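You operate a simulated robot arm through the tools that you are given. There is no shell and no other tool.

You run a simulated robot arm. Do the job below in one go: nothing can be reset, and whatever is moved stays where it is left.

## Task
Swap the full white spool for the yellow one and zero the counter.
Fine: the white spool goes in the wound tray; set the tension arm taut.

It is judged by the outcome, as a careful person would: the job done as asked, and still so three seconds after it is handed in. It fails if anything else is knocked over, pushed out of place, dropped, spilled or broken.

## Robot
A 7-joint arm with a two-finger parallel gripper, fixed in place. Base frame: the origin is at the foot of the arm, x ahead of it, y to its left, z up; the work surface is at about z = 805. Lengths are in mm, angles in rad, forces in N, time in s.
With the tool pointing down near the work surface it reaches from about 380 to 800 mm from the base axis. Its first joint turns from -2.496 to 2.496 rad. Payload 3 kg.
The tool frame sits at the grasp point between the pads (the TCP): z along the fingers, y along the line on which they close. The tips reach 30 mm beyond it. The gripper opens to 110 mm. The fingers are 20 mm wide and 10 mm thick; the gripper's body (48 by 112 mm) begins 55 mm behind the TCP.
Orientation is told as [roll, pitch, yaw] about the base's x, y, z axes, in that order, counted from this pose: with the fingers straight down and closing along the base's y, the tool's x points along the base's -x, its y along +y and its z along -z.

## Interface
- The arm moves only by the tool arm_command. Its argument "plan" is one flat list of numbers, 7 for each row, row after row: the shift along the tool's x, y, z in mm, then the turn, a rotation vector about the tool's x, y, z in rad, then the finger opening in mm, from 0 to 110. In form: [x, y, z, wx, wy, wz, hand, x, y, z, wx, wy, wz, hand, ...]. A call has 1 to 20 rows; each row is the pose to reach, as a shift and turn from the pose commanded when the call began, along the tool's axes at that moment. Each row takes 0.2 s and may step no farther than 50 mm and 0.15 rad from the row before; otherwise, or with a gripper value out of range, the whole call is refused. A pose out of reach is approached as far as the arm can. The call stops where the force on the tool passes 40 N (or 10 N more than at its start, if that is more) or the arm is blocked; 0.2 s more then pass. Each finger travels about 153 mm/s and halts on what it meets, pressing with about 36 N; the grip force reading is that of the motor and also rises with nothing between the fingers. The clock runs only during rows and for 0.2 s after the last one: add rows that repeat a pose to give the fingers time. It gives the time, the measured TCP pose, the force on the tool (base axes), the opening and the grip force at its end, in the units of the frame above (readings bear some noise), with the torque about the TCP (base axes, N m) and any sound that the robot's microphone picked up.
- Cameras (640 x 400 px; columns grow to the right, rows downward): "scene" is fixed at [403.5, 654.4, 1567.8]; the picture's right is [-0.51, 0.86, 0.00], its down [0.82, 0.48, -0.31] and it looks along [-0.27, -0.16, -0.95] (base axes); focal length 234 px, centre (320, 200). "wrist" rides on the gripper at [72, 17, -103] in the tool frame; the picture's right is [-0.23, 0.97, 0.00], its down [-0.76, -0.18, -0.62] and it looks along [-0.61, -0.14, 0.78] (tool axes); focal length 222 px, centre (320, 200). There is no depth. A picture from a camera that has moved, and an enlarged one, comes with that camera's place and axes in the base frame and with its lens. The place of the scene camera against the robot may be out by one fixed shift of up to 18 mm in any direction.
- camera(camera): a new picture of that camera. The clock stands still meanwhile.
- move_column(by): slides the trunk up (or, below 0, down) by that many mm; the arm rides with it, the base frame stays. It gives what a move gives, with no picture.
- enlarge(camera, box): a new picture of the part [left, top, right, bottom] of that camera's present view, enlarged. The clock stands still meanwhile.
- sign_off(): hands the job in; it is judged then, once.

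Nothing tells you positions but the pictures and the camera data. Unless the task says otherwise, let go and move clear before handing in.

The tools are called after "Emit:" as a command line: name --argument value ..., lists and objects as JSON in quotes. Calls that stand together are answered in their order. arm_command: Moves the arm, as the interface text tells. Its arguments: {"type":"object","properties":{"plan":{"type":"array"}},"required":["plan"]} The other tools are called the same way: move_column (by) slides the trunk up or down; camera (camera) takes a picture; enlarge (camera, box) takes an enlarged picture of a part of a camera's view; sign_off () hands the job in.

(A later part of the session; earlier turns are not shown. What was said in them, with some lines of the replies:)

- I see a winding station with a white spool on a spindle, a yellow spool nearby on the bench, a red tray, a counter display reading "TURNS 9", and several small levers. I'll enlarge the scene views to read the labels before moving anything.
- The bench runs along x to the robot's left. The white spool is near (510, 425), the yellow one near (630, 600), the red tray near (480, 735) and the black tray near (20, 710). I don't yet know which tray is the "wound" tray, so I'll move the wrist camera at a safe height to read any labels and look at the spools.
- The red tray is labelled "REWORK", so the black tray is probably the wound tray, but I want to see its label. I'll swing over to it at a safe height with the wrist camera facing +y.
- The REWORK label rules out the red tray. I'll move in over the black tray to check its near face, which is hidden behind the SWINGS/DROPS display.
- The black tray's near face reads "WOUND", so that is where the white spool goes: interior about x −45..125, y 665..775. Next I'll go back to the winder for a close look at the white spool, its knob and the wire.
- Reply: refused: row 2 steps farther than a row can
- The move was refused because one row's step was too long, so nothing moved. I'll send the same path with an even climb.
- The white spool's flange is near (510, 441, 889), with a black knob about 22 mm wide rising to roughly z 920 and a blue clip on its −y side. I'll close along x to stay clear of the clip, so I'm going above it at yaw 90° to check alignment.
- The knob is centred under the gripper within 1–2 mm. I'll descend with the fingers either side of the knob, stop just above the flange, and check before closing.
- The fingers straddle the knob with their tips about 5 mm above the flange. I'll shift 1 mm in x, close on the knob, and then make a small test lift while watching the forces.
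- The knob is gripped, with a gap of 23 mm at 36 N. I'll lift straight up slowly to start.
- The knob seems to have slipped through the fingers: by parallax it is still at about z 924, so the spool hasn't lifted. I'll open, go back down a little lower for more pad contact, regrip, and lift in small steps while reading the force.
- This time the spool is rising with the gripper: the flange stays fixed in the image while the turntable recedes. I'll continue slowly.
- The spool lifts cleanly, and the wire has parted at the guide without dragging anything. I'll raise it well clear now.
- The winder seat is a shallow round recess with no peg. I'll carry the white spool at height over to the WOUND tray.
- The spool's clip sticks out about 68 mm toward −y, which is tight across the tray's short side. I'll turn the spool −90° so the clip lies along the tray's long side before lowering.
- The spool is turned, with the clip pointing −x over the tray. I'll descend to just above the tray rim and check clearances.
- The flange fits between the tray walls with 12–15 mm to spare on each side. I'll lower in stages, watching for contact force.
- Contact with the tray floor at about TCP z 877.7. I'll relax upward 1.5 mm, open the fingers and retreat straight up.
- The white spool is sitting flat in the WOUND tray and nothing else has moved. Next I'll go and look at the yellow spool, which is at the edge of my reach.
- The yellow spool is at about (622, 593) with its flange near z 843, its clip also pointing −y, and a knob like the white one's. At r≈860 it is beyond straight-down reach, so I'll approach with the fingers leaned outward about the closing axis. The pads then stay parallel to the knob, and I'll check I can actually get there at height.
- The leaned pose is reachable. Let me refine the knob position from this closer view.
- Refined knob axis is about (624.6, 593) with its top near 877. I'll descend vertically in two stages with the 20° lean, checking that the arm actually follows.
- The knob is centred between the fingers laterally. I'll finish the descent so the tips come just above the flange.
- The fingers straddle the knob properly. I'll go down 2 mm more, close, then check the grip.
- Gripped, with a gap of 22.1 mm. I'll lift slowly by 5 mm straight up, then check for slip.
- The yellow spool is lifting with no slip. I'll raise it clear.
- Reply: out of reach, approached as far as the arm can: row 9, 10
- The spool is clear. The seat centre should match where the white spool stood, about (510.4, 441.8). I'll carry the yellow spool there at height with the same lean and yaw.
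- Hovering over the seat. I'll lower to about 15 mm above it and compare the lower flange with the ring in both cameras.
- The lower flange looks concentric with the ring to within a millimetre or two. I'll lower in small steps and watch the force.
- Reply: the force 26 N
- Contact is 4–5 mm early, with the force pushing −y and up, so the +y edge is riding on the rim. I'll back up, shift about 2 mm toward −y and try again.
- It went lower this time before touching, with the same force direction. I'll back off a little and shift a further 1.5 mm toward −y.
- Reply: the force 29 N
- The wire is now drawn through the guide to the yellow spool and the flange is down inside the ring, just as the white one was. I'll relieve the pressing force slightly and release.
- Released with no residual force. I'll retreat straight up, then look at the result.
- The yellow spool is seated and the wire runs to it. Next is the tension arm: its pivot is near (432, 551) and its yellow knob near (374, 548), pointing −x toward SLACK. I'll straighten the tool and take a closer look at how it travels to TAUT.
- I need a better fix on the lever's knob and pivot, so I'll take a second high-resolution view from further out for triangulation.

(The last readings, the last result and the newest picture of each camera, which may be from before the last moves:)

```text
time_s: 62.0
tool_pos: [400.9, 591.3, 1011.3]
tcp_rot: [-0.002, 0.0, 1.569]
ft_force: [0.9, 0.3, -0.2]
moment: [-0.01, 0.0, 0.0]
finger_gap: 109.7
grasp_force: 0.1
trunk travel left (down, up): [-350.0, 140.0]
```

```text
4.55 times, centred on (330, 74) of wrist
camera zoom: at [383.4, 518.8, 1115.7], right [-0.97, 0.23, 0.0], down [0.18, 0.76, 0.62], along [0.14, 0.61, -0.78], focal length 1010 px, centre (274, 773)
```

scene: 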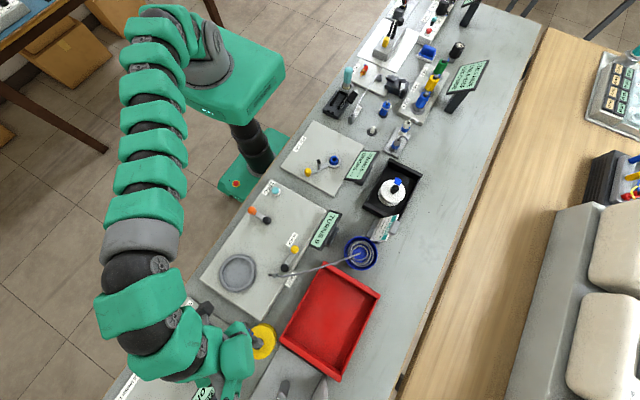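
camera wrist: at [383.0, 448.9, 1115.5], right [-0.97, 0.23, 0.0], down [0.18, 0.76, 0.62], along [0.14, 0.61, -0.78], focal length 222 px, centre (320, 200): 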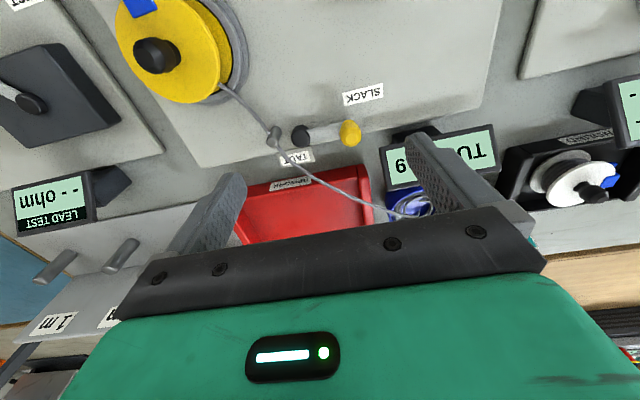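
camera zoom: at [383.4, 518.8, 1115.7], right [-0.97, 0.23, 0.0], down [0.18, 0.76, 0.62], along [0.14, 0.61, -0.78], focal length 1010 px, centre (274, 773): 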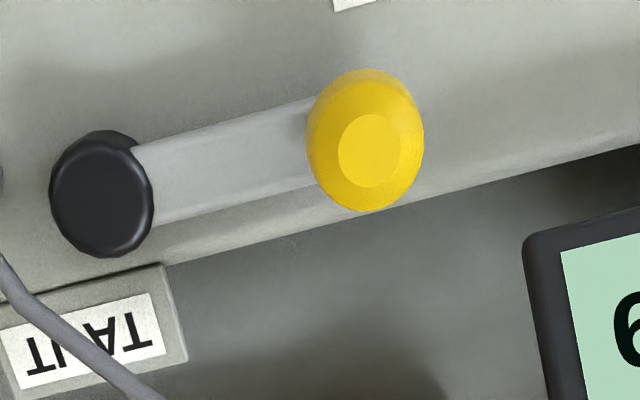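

Triangulated: pivot about (428.5, 548), cap top z 872; knob about (372.4, 549.5), top z 894. The lever is 56 mm long and points along −x. The TAUT tab is near (448, 580), so the arm swings through +y. I'll straddle the knob loosely with the closing axis on the diagonal and guide it round the arc, starting from above it.

Emit:
arm_command --plan '[7, 5, 6, 0, 0, -0.131, 100, 14, 10, 12, 0, 0, -0.262, 90, 21, 14, 20, 0, 0, -0.393, 80, 28, 19, 30, 0, 0, -0.524, 70, 35, 24, 40, 0, 0, -0.655, 60, 41.8, 28.5, 50, 0, 0, -0.785, 60, 41.8, 28.5, 50, 0, 0, -0.785, 60]'

Emit:
camera --camera "wrist"

Emit:
enlarge --camera "wrist" --box '[240, 100, 400, 200]'

Emit:
camera --camera "scene"

```text
time_s: 63.6
tool_pos: [370.4, 549.0, 962.0]
tcp_rot: [0.0, -0.002, 2.355]
ft_force: [-0.5, -0.8, 0.5]
moment: [-0.03, -0.02, 0.02]
finger_gap: 60.0
grasp_force: 0.0
trunk travel left (down, up): [-350.0, 140.0]
```

```text
taken
camera wrist: at [410.4, 485.7, 1065.3], right [-0.85, -0.53, 0.0], down [-0.41, 0.66, 0.62], along [-0.33, 0.53, -0.78], focal length 222 px, centre (320, 200)
```

wrist: 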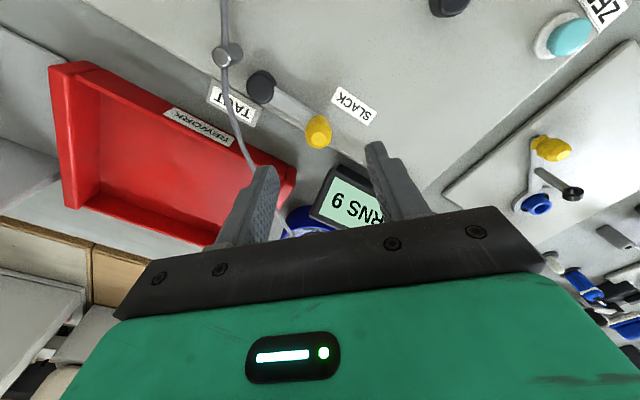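

```text
4.00 times, centred on (320, 150) of wrist
camera zoom: at [410.4, 485.7, 1065.3], right [-0.85, -0.53, 0.0], down [-0.41, 0.66, 0.62], along [-0.33, 0.53, -0.78], focal length 888 px, centre (320, 400)
```

zoom: 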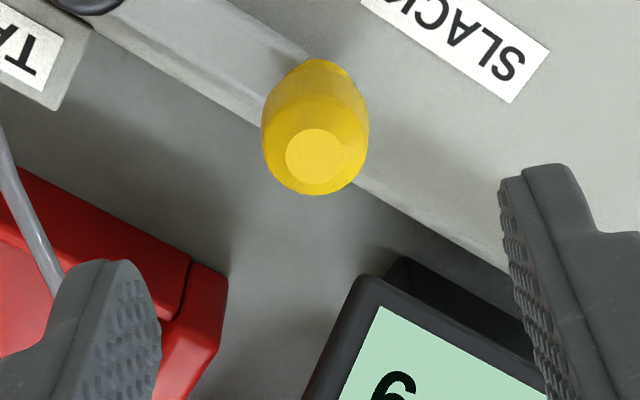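

```text
taken
```

scene: 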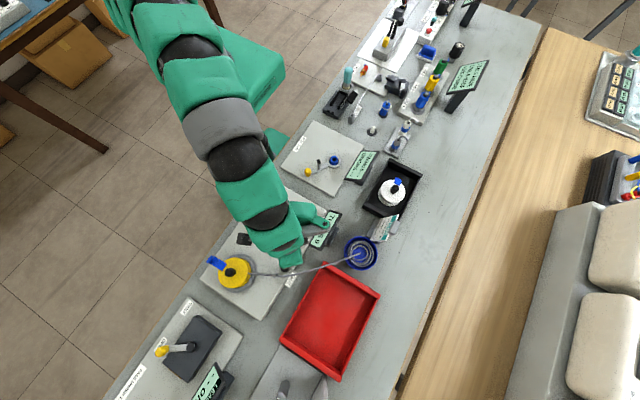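

The knob is confirmed at (372.4, 549). I'll descend so the fingertips overlap its upper 17 mm, staying above the lever bar, then narrow the gap loosely around it.

Emit:
arm_command --plan '[0.6, -1, 15, 0, 0, 0, 60, 0.6, -1, 30, 0, 0, 0, 60, 0.6, -1, 42, 0, 0, 0, 60, 0.6, -1, 50, 0, 0, 0, 60, 0.6, -1, 54.5, 0, 0, 0, 60, 0.6, -1, 54.5, 0, 0, 0, 32, 0.6, -1, 54.5, 0, 0, 0, 32]'

Emit:
camera --camera "wrist"

Emit:
enlarge --camera "wrist" --box '[240, 100, 400, 215]'

```text
time_s: 65.2
tool_pos: [372.3, 549.8, 906.7]
tcp_rot: [0.0, 0.001, 2.354]
ft_force: [-0.6, 0.6, 0.1]
moment: [0.0, -0.01, 0.0]
finger_gap: 32.0
grasp_force: 0.2
trunk travel left (down, up): [-350.0, 140.0]
```

```text
taken
camera wrist: at [411.7, 486.0, 1009.9], right [-0.85, -0.53, 0.0], down [-0.41, 0.66, 0.62], along [-0.33, 0.53, -0.78], focal length 222 px, centre (320, 200)
```

wrist: 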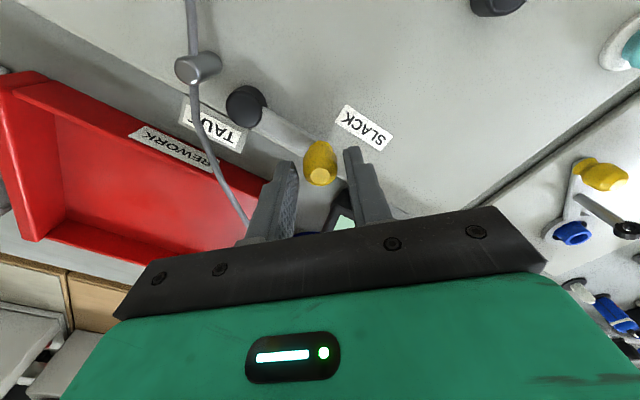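

```text
3.48 times, centred on (320, 158) of wrist
camera zoom: at [411.7, 486.0, 1009.9], right [-0.85, -0.53, 0.0], down [-0.41, 0.66, 0.62], along [-0.33, 0.53, -0.78], focal length 773 px, centre (320, 348)
```

zoom: 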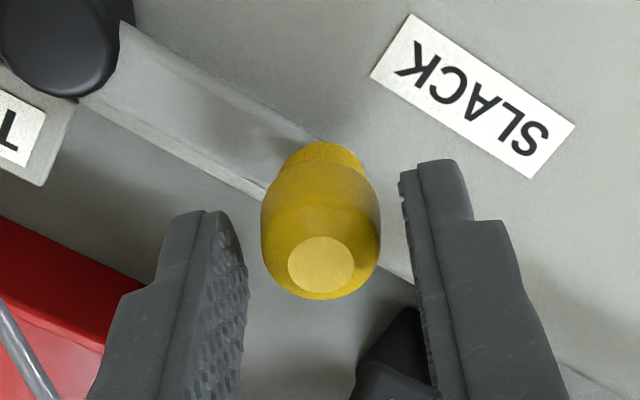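

The fingers straddle the knob with about 5 mm of play each side. I'll guide it along the first half of the arc toward +y.

Emit:
arm_command --plan '[-5, -6.1, 0, 0, 0, 0, 32, -9.1, -12.7, 0, 0, 0, 0, 32, -12.2, -19.9, 0, 0, 0, 0, 32, -14.3, -27.4, 0, 0, 0, 0, 32, -15.3, -35.2, 0, 0, 0, 0, 32, -15.3, -43, 0, 0, 0, 0, 32]'

Emit:
camera --camera "wrist"

Emit:
enlarge --camera "scene" --box '[220, 200, 380, 300]'

```text
time_s: 66.6
tool_pos: [391.4, 590.3, 905.7]
tcp_rot: [0.002, 0.001, 2.355]
ft_force: [-0.3, 0.3, -1.2]
moment: [-0.06, 0.01, 0.02]
finger_gap: 32.2
grasp_force: 0.3
trunk travel left (down, up): [-350.0, 140.0]
```

```text
taken
camera wrist: at [430.9, 526.8, 1009.8], right [-0.85, -0.53, 0.0], down [-0.41, 0.67, 0.62], along [-0.33, 0.53, -0.78], focal length 222 px, centre (320, 200)
```

wrist: 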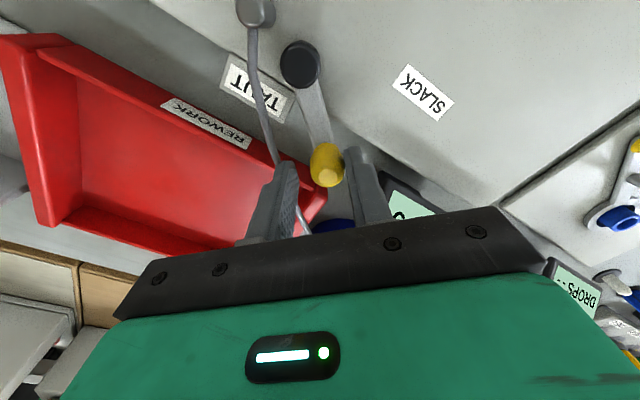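

```text
4.00 times, centred on (300, 250) of scene
camera zoom: at [403.5, 654.4, 1567.8], right [-0.51, 0.86, 0.0], down [0.82, 0.48, -0.31], along [-0.27, -0.16, -0.95], focal length 938 px, centre (400, 0)
```

zoom: 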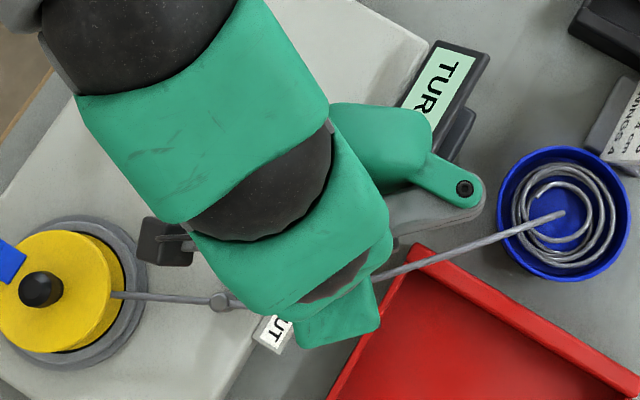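

The lever follows freely. I'll continue along the arc in short segments, checking the force for the end stop.

Emit:
arm_command --plan '[1.2, -7.7, 0, 0, 0, 0, 32, 3.3, -15.2, 0, 0, 0, 0, 32, 6.6, -22.3, 0, 0, 0, 0, 32]'

Emit:
camera --camera "wrist"

Emit:
enlarge --camera "wrist" --box '[200, 0, 440, 210]'

```text
time_s: 67.4
tool_pos: [412.3, 602.7, 907.9]
tcp_rot: [0.0, 0.001, 2.353]
ft_force: [-0.8, 0.1, -0.3]
moment: [-0.01, 0.01, 0.01]
finger_gap: 32.0
grasp_force: 0.1
trunk travel left (down, up): [-350.0, 140.0]
```

```text
taken
camera wrist: at [451.8, 538.2, 1010.6], right [-0.85, -0.53, 0.0], down [-0.41, 0.66, 0.62], along [-0.33, 0.53, -0.78], focal length 222 px, centre (320, 200)
```

wrist: 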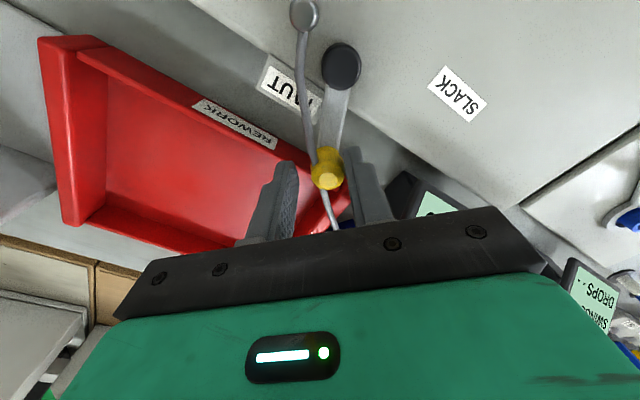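

```text
1.90 times, centred on (320, 105) of wrist
camera zoom: at [451.8, 538.2, 1010.6], right [-0.85, -0.53, 0.0], down [-0.41, 0.66, 0.62], along [-0.33, 0.53, -0.78], focal length 423 px, centre (320, 381)
```

zoom: 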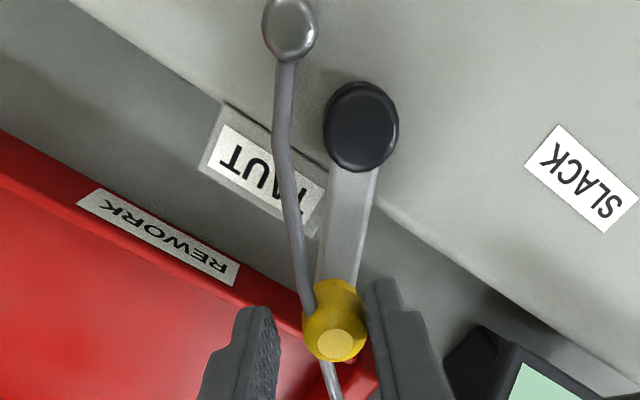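

Emit:
arm_command --plan '[3, -5, 0, 0, 0, 0, 32, 6.6, -9.6, 0, 0, 0, 0, 32]'

Emit:
enlarge --camera "wrist" --box '[200, 0, 440, 210]'

```text
time_s: 68.0
tool_pos: [420.3, 603.7, 906.7]
tcp_rot: [0.001, 0.0, 2.358]
ft_force: [-12.3, -5.4, -0.6]
moment: [-0.11, 0.24, 0.01]
finger_gap: 38.8
grasp_force: 6.6
trunk travel left (down, up): [-350.0, 140.0]
```

```text
1.90 times, centred on (320, 105) of wrist
camera zoom: at [461.1, 540.5, 1010.1], right [-0.85, -0.53, 0.0], down [-0.41, 0.66, 0.62], along [-0.33, 0.53, -0.78], focal length 423 px, centre (320, 381)
```

zoom: 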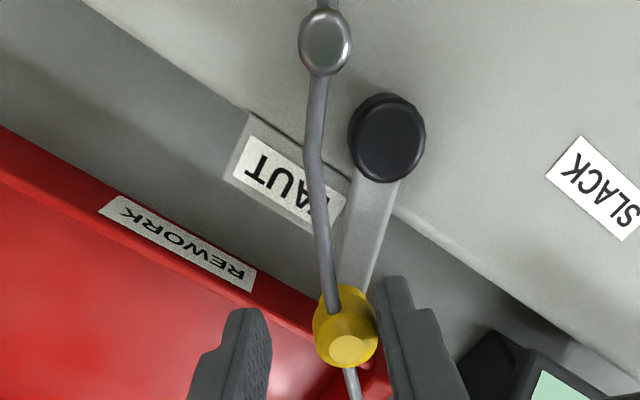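

The lever met resistance at about 107°, roughly 70° from SLACK. I'll push gently a little further to see whether this is the true end stop.

Emit:
arm_command --plan '[1.5, -1.3, 0, 0, 0, 0, 38, 3, -2.6, 0, 0, 0, 0, 38]'

Emit:
enlarge --camera "wrist" --box '[200, 0, 440, 210]'

```text
time_s: 68.6
tool_pos: [426.8, 604.0, 906.2]
tcp_rot: [0.0, 0.001, 2.354]
ft_force: [-8.5, -6.8, 0.5]
moment: [-0.16, 0.2, 0.05]
finger_gap: 43.4
grasp_force: 5.6
trunk travel left (down, up): [-350.0, 140.0]
```

```text
1.90 times, centred on (320, 105) of wrist
camera zoom: at [466.2, 539.8, 1010.6], right [-0.85, -0.53, 0.0], down [-0.41, 0.66, 0.62], along [-0.33, 0.53, -0.78], focal length 423 px, centre (320, 381)
```

zoom: 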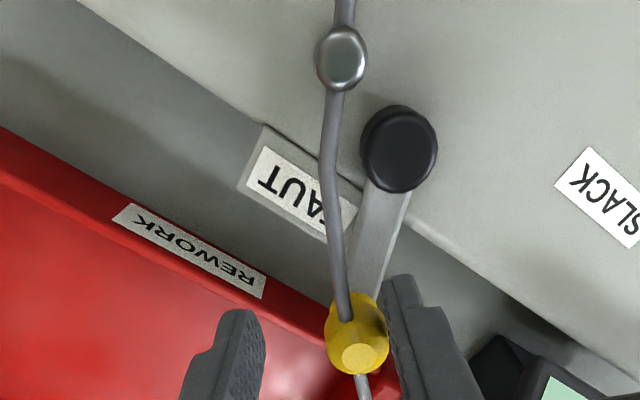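

Pushing harder left the knob at (411, 602), so this is the lever's end stop, alongside the TAUT tab. I'll open the fingers, rise clear and check that it stays.

Emit:
arm_command --plan '[-1.5, 3, 0, 0, 0, 0, 50, -3, 5, 0, 0, 0, 0, 60, -3, 5, 0, 0, 0, 0, 60, -3, 5, -10, 0, 0, 0, 60, -3, 5, -30, 0, 0, 0, 60, -3, 5, -60, 0, 0, 0, 60, -3, 5, -100, 0, 0, 0, 60, -3, 5, -100, 0, 0, 0, 60]'

Emit:
camera --camera "wrist"

Emit:
enlarge --camera "wrist" --box '[220, 20, 440, 170]'

Emit:
camera --camera "scene"

```text
time_s: 70.4
tool_pos: [420.9, 602.4, 1007.6]
tcp_rot: [0.0, 0.0, 2.354]
ft_force: [-0.6, 0.8, 0.4]
moment: [0.01, 0.01, -0.01]
finger_gap: 59.9
grasp_force: 0.0
trunk travel left (down, up): [-350.0, 140.0]
```

```text
taken
camera wrist: at [461.0, 538.5, 1110.5], right [-0.85, -0.53, 0.0], down [-0.41, 0.66, 0.62], along [-0.33, 0.53, -0.78], focal length 222 px, centre (320, 200)
```

wrist: 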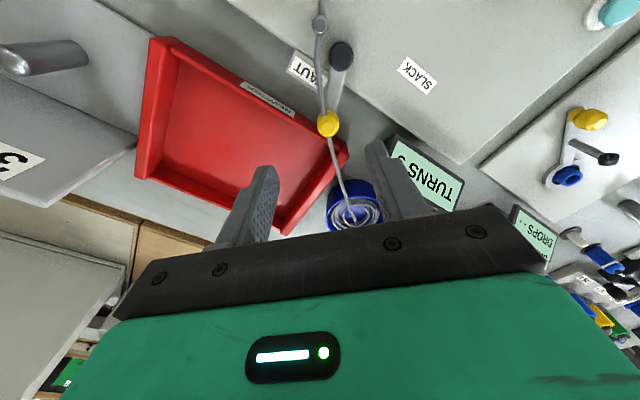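

```text
2.67 times, centred on (330, 95) of wrist
camera zoom: at [461.0, 538.5, 1110.5], right [-0.85, -0.53, 0.0], down [-0.41, 0.66, 0.62], along [-0.33, 0.53, -0.78], focal length 592 px, centre (293, 480)
```

zoom: 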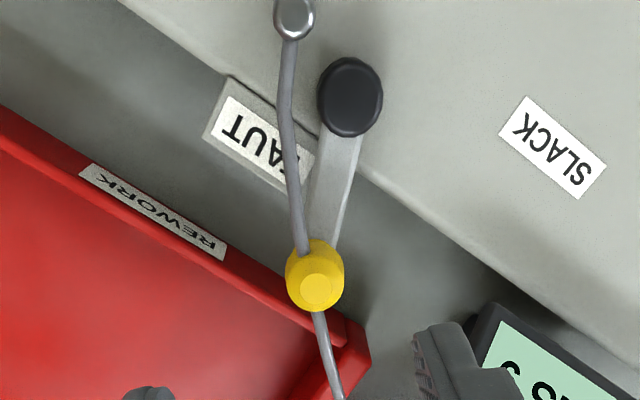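

```text
taken
```

scene: 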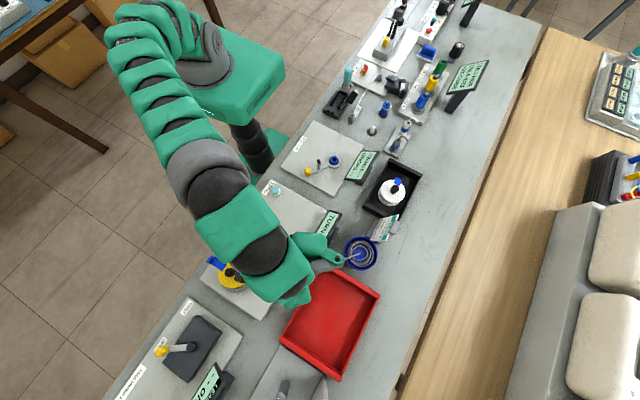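

The tension arm stays at its TAUT stop. Now the counter: I'll move over the cyan ZERO button near (247, 396) and look at it before pressing.

Emit:
arm_command --plan '[1, 10, 0, 0, 0, 0.06, 60, 3, 35, 0, 0, 0, 0.18, 60, 5, 62, 0, 0, 0, 0.31, 60, 8, 90, 0, 0, 0, 0.44, 60, 10, 118, 0, 0, 0, 0.58, 60, 13, 146, 0, 0, 0, 0.72, 60, 15, 174, 0, 0, 0, 0.86, 60, 17, 202, 0, 0, 0, 1.0, 60, 19, 228, 0, 0, 0, 1.13, 60, 21, 250, 0, 0, 0, 1.25, 60, 23, 264, 10, 0, 0, 1.33, 60, 23, 268.7, 20, 0, 0, 1.354, 60, 23, 268.7, 20, 0, 0, 1.354, 60]'

Emit:
camera --camera "wrist"

Emit:
enlarge --camera "wrist" --box '[240, 80, 400, 180]'

Emit:
enlarge --camera "scene" --box '[190, 170, 390, 305]'

```text
time_s: 73.2
tool_pos: [249.1, 395.6, 985.9]
tcp_rot: [0.0, 0.0, 1.001]
ft_force: [0.1, -0.1, 0.5]
moment: [-0.04, 0.0, 0.0]
finger_gap: 59.9
grasp_force: 0.0
trunk travel left (down, up): [-350.0, 140.0]
```

```text
taken
camera wrist: at [195.0, 343.4, 1090.2], right [-0.7, 0.72, 0.0], down [0.56, 0.55, 0.62], along [0.45, 0.43, -0.78], focal length 222 px, centre (320, 200)
```

wrist: 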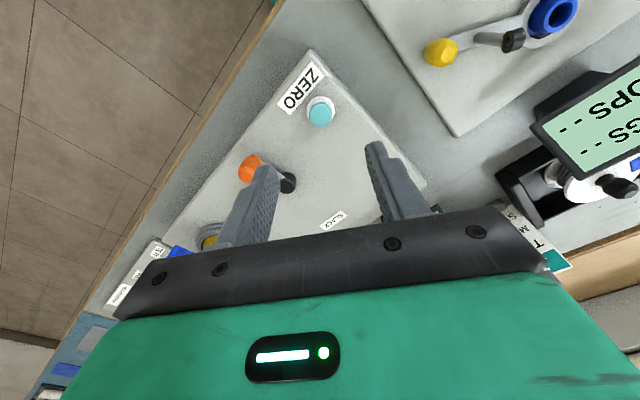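

```text
4.00 times, centred on (320, 130) of wrist
camera zoom: at [195.0, 343.4, 1090.2], right [-0.7, 0.72, 0.0], down [0.56, 0.55, 0.62], along [0.45, 0.43, -0.78], focal length 888 px, centre (320, 480)
```

zoom: 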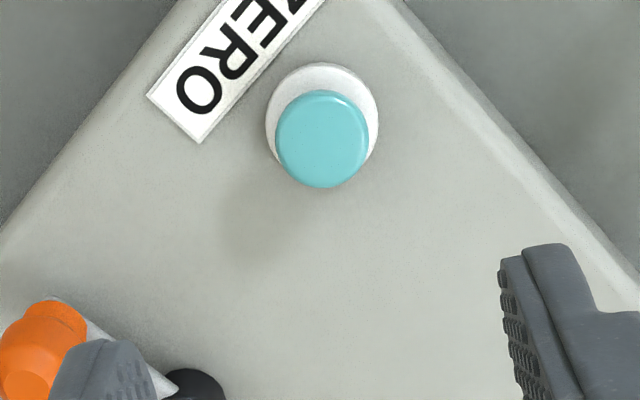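

```text
2.96 times, centred on (290, 238) of scene
camera zoom: at [403.5, 654.4, 1567.8], right [-0.51, 0.86, 0.0], down [0.82, 0.48, -0.31], along [-0.27, -0.16, -0.95], focal length 695 px, centre (409, 89)
```

zoom: 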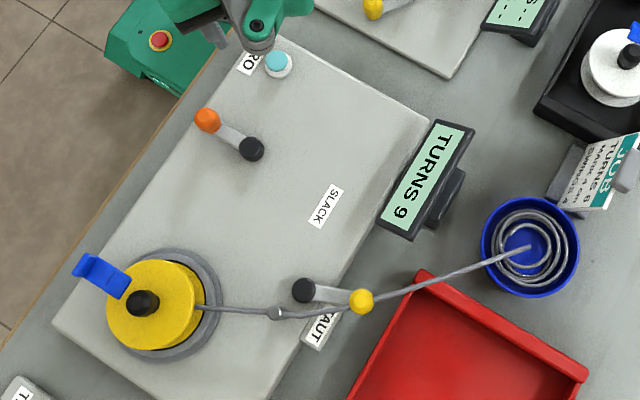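

The display still reads TURNS 9. The cyan cap is directly under the tool: about 24 mm wide, top near z 859, standing about 6 mm above its white collar. I'll close the fingers and come down to just above it.

Emit:
arm_command --plan '[0, 0.5, 15, 0, 0, 0, 30, 0, 0.5, 35, 0, 0, 0, 0, 0, 0.5, 55, 0, 0, 0, 0, 0, 0.5, 72, 0, 0, 0, 0, 0, 0.5, 83, 0, 0, 0, 0, 0, 0.5, 87, 0, 0, 0, 0, 0, 0.5, 87, 0, 0, 0, 0]'

Emit:
enlarge --camera "wrist" --box '[240, 100, 400, 220]'

Emit:
enlarge --camera "scene" --box '[190, 140, 390, 275]'

```text
time_s: 74.8
tool_pos: [248.1, 396.0, 900.6]
tcp_rot: [0.0, 0.001, 1.003]
ft_force: [0.4, -0.3, 0.6]
moment: [0.03, 0.0, 0.0]
finger_gap: 0.1
grasp_force: 36.0
trunk travel left (down, up): [-350.0, 140.0]
```

```text
3.33 times, centred on (320, 160) of wrist
camera zoom: at [194.2, 344.0, 1003.4], right [-0.7, 0.72, 0.0], down [0.56, 0.55, 0.62], along [0.45, 0.43, -0.78], focal length 740 px, centre (320, 333)
```

zoom: 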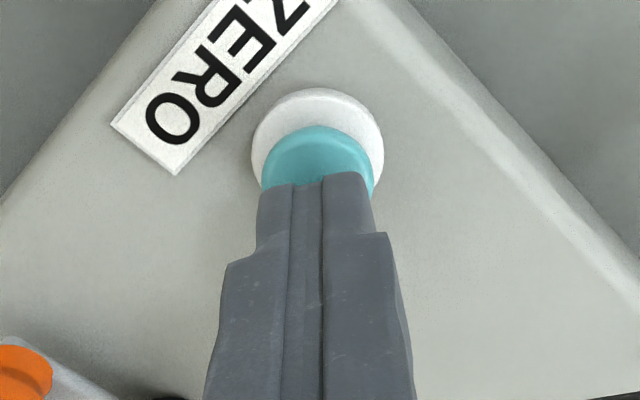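

```text
2.96 times, centred on (290, 208) of scene
camera zoom: at [403.5, 654.4, 1567.8], right [-0.51, 0.86, 0.0], down [0.82, 0.48, -0.31], along [-0.27, -0.16, -0.95], focal length 695 px, centre (409, 178)
```

zoom: 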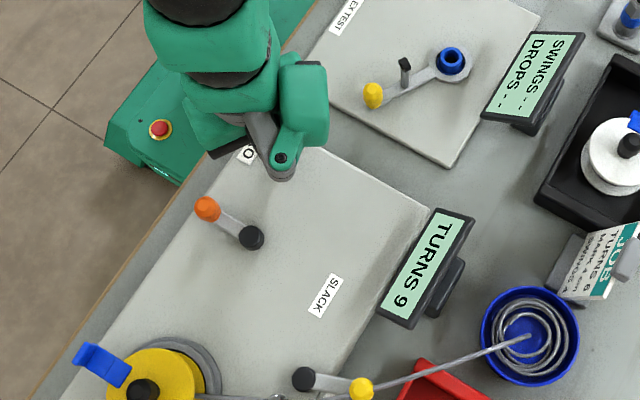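

Aligned. I'll press down in small steps, watching the force and the counter.

Emit:
arm_command --plan '[0, 0, 3, 0, 0, 0, 0, 0, 0, 6, 0, 0, 0, 0]'

Emit:
arm_command --plan '[0, 0, 2, 0, 0, 0, 0, 0, 0, 3, 0, 0, 0, 0]'

Emit:
enlarge --camera "scene" --box '[290, 190, 370, 260]'

```text
time_s: 75.4
tool_pos: [248.1, 397.1, 895.0]
tcp_rot: [0.001, 0.0, 1.001]
ft_force: [-0.3, -0.1, 0.2]
moment: [-0.01, 0.0, 0.0]
finger_gap: 0.2
grasp_force: 36.0
trunk travel left (down, up): [-350.0, 140.0]
```

```text
time_s: 76.0
tool_pos: [246.8, 396.4, 892.1]
tcp_rot: [-0.001, 0.0, 1.001]
ft_force: [1.2, -0.6, 2.3]
moment: [0.02, -0.01, -0.02]
finger_gap: 0.1
grasp_force: 36.6
trunk travel left (down, up): [-350.0, 140.0]
```

```text
5.71 times, centred on (330, 225) of scene
camera zoom: at [403.5, 654.4, 1567.8], right [-0.51, 0.86, 0.0], down [0.82, 0.48, -0.31], along [-0.27, -0.16, -0.95], focal length 1340 px, centre (263, 57)
```

zoom: 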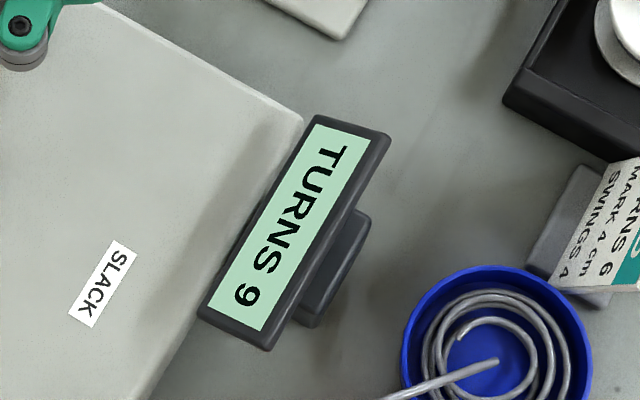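

Light contact at 2 N. I'll press a bit deeper.

Emit:
arm_command --plan '[0, 0, 1, 0, 0, 0, 0, 0, 0, 2, 0, 0, 0, 0]'

Emit:
enlarge --camera "scene" --box '[290, 190, 370, 260]'

```text
time_s: 76.6
tool_pos: [248.4, 396.2, 889.1]
tcp_rot: [0.0, 0.0, 1.003]
ft_force: [-0.3, -1.5, 2.0]
moment: [-0.04, 0.01, 0.02]
finger_gap: 0.0
grasp_force: 36.0
trunk travel left (down, up): [-350.0, 140.0]
```

```text
5.71 times, centred on (330, 225) of scene
camera zoom: at [403.5, 654.4, 1567.8], right [-0.51, 0.86, 0.0], down [0.82, 0.48, -0.31], along [-0.27, -0.16, -0.95], focal length 1340 px, centre (263, 57)
```

zoom: 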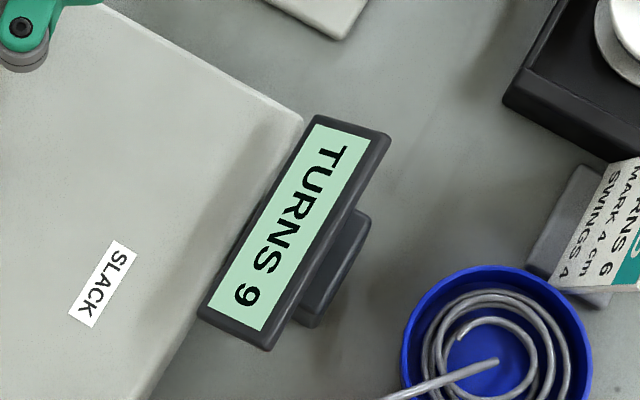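

Emit:
arm_command --plan '[0, 0, 1, 0, 0, 0, 0, 0, 0, 2, 0, 0, 0, 0]'

Emit:
enlarge --camera "scene" --box '[290, 190, 370, 260]'

Emit:
enlarge --camera "wrist" --box '[240, 100, 400, 220]'

```text
time_s: 77.2
tool_pos: [246.9, 396.1, 887.9]
tcp_rot: [0.0, 0.001, 1.002]
ft_force: [-1.6, -1.7, 3.6]
moment: [-0.02, 0.04, 0.01]
finger_gap: 0.1
grasp_force: 36.0
trunk travel left (down, up): [-350.0, 140.0]
heard: click
```

```text
5.71 times, centred on (330, 225) of scene
camera zoom: at [403.5, 654.4, 1567.8], right [-0.51, 0.86, 0.0], down [0.82, 0.48, -0.31], along [-0.27, -0.16, -0.95], focal length 1340 px, centre (263, 57)
```

zoom: 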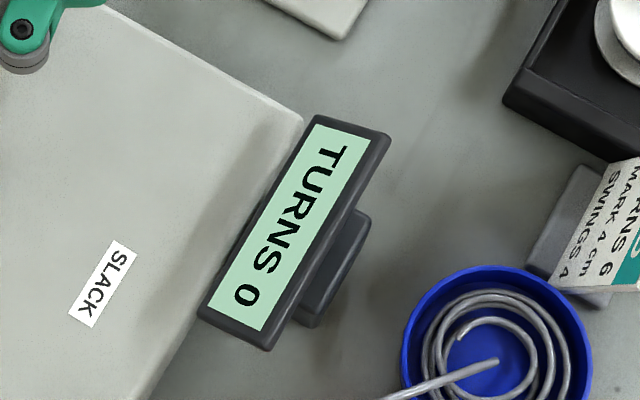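

```text
3.33 times, centred on (320, 160) of wrist
camera zoom: at [194.1, 344.2, 990.9], right [-0.7, 0.72, 0.0], down [0.56, 0.55, 0.62], along [0.45, 0.43, -0.78], focal length 740 px, centre (320, 333)
```

zoom: 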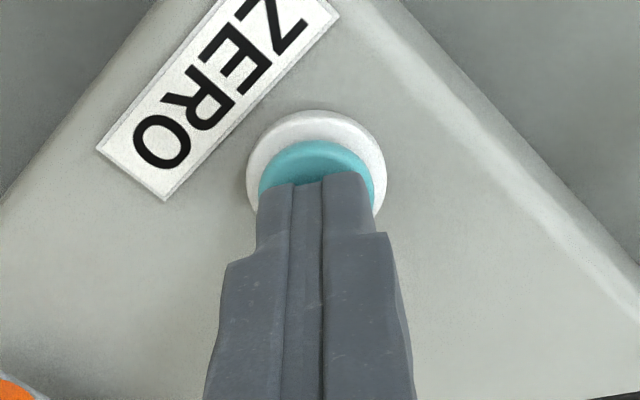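

The button clicked and the counter now reads TURNS 0. I'll lift off straight up and then check the whole bench.

Emit:
arm_command --plan '[0, 0, -4, 0, 0, 0, 0, 0, 0, -12, 0, 0, 0, 0, 0, 0, -30, 0, 0, 0, 0, 0, 0, -60, 0, 0, 0, 0, 0, 0, -100, 0, 0, 0, 0, 0, 0, -140, 0, 0, 0, 0, 0, 0, -180, 0, 0, 0, 20, 0, 0, -200, 0, 0, 0, 40]'

Emit:
camera --camera "scene"

Emit:
enlarge --camera "scene" --box '[190, 170, 390, 305]'

Emit:
enlarge --camera "scene" --box '[340, 140, 440, 210]'

Emit:
enlarge --camera "scene" --box '[190, 230, 310, 305]'

```text
time_s: 79.0
tool_pos: [247.6, 395.8, 1086.7]
tcp_rot: [0.003, 0.002, 1.002]
ft_force: [0.0, 0.7, -0.4]
moment: [-0.01, 0.01, 0.01]
finger_gap: 39.9
grasp_force: 0.0
trunk travel left (down, up): [-350.0, 140.0]
```

```text
taken
```

scene: 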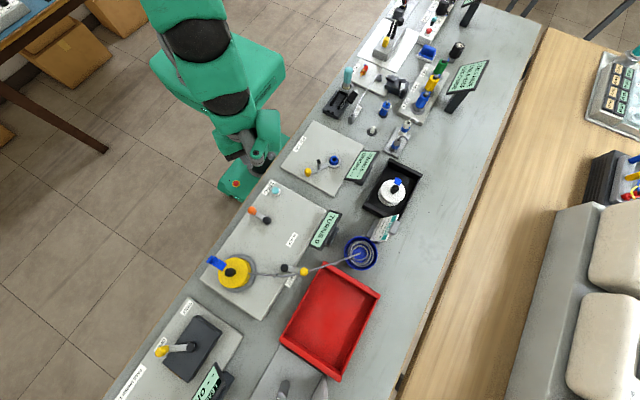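

```text
2.96 times, centred on (290, 238) of scene
camera zoom: at [403.5, 654.4, 1567.8], right [-0.51, 0.86, 0.0], down [0.82, 0.48, -0.31], along [-0.27, -0.16, -0.95], focal length 695 px, centre (409, 89)
```

zoom: 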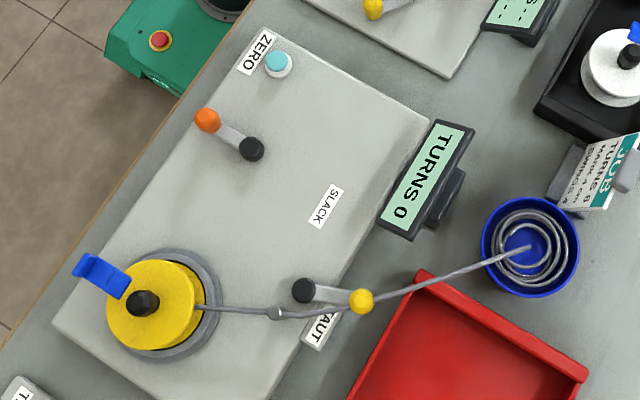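

```text
5.71 times, centred on (390, 175) of scene
camera zoom: at [403.5, 654.4, 1567.8], right [-0.51, 0.86, 0.0], down [0.82, 0.48, -0.31], along [-0.27, -0.16, -0.95], focal length 1340 px, centre (-80, 343)
```

zoom: 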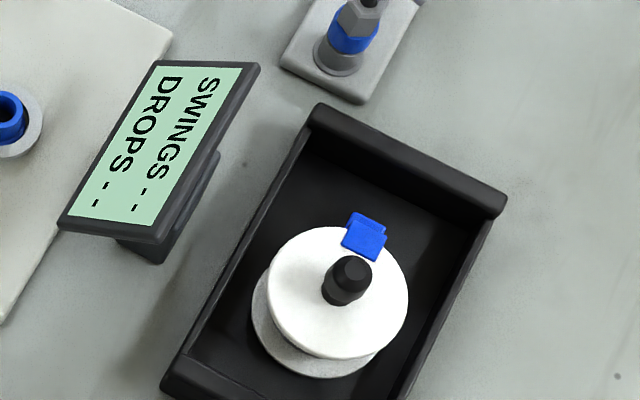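

```text
5.33 times, centred on (250, 268) of scene
camera zoom: at [403.5, 654.4, 1567.8], right [-0.51, 0.86, 0.0], down [0.82, 0.48, -0.31], along [-0.27, -0.16, -0.95], focal length 1250 px, centre (693, -160)
```

zoom: 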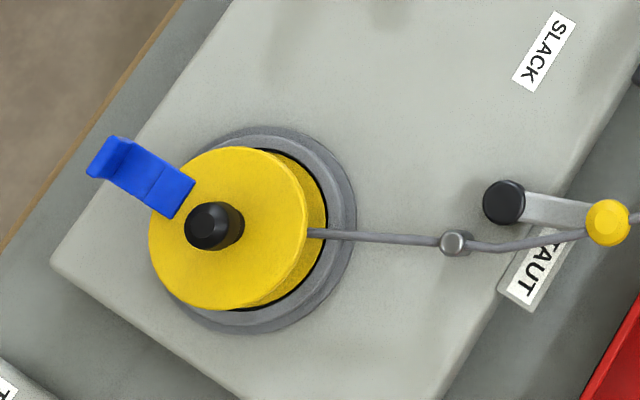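

Everything looks right. The white spool is flat in the WOUND tray, the yellow spool is seated within about 1 mm of where the white one stood, the tension arm is at its TAUT stop and the counter reads TURNS 0. Nothing else has moved, and the gripper is empty and well clear, so I'm handing the job in.

Emit:
sign_off

```text
The job is handed in.
```

The job is done and handed in. The last pictures before hand-in showed everything in place and nothing else disturbed:

- **White spool:** it sits flat in the black tray labelled "WOUND". The red tray is labelled "REWORK", so I left that one alone.
- **Yellow spool:** it is seated in the winder, within about 1 mm of where the white one stood, with the wire running to it through the guide.
- **Tension arm:** I swung it about 70° from SLACK to its end stop beside the TAUT tab. A firmer push moved it no further, and it stayed put when released.
- **Counter:** the ZERO button clicked and the display went from TURNS 9 to TURNS 0.

The first grip on the white spool slipped before it left the seat, and a second, lower grip lifted it cleanly. The yellow spool caught on the seat's rim and needed small sideways corrections before it dropped in.
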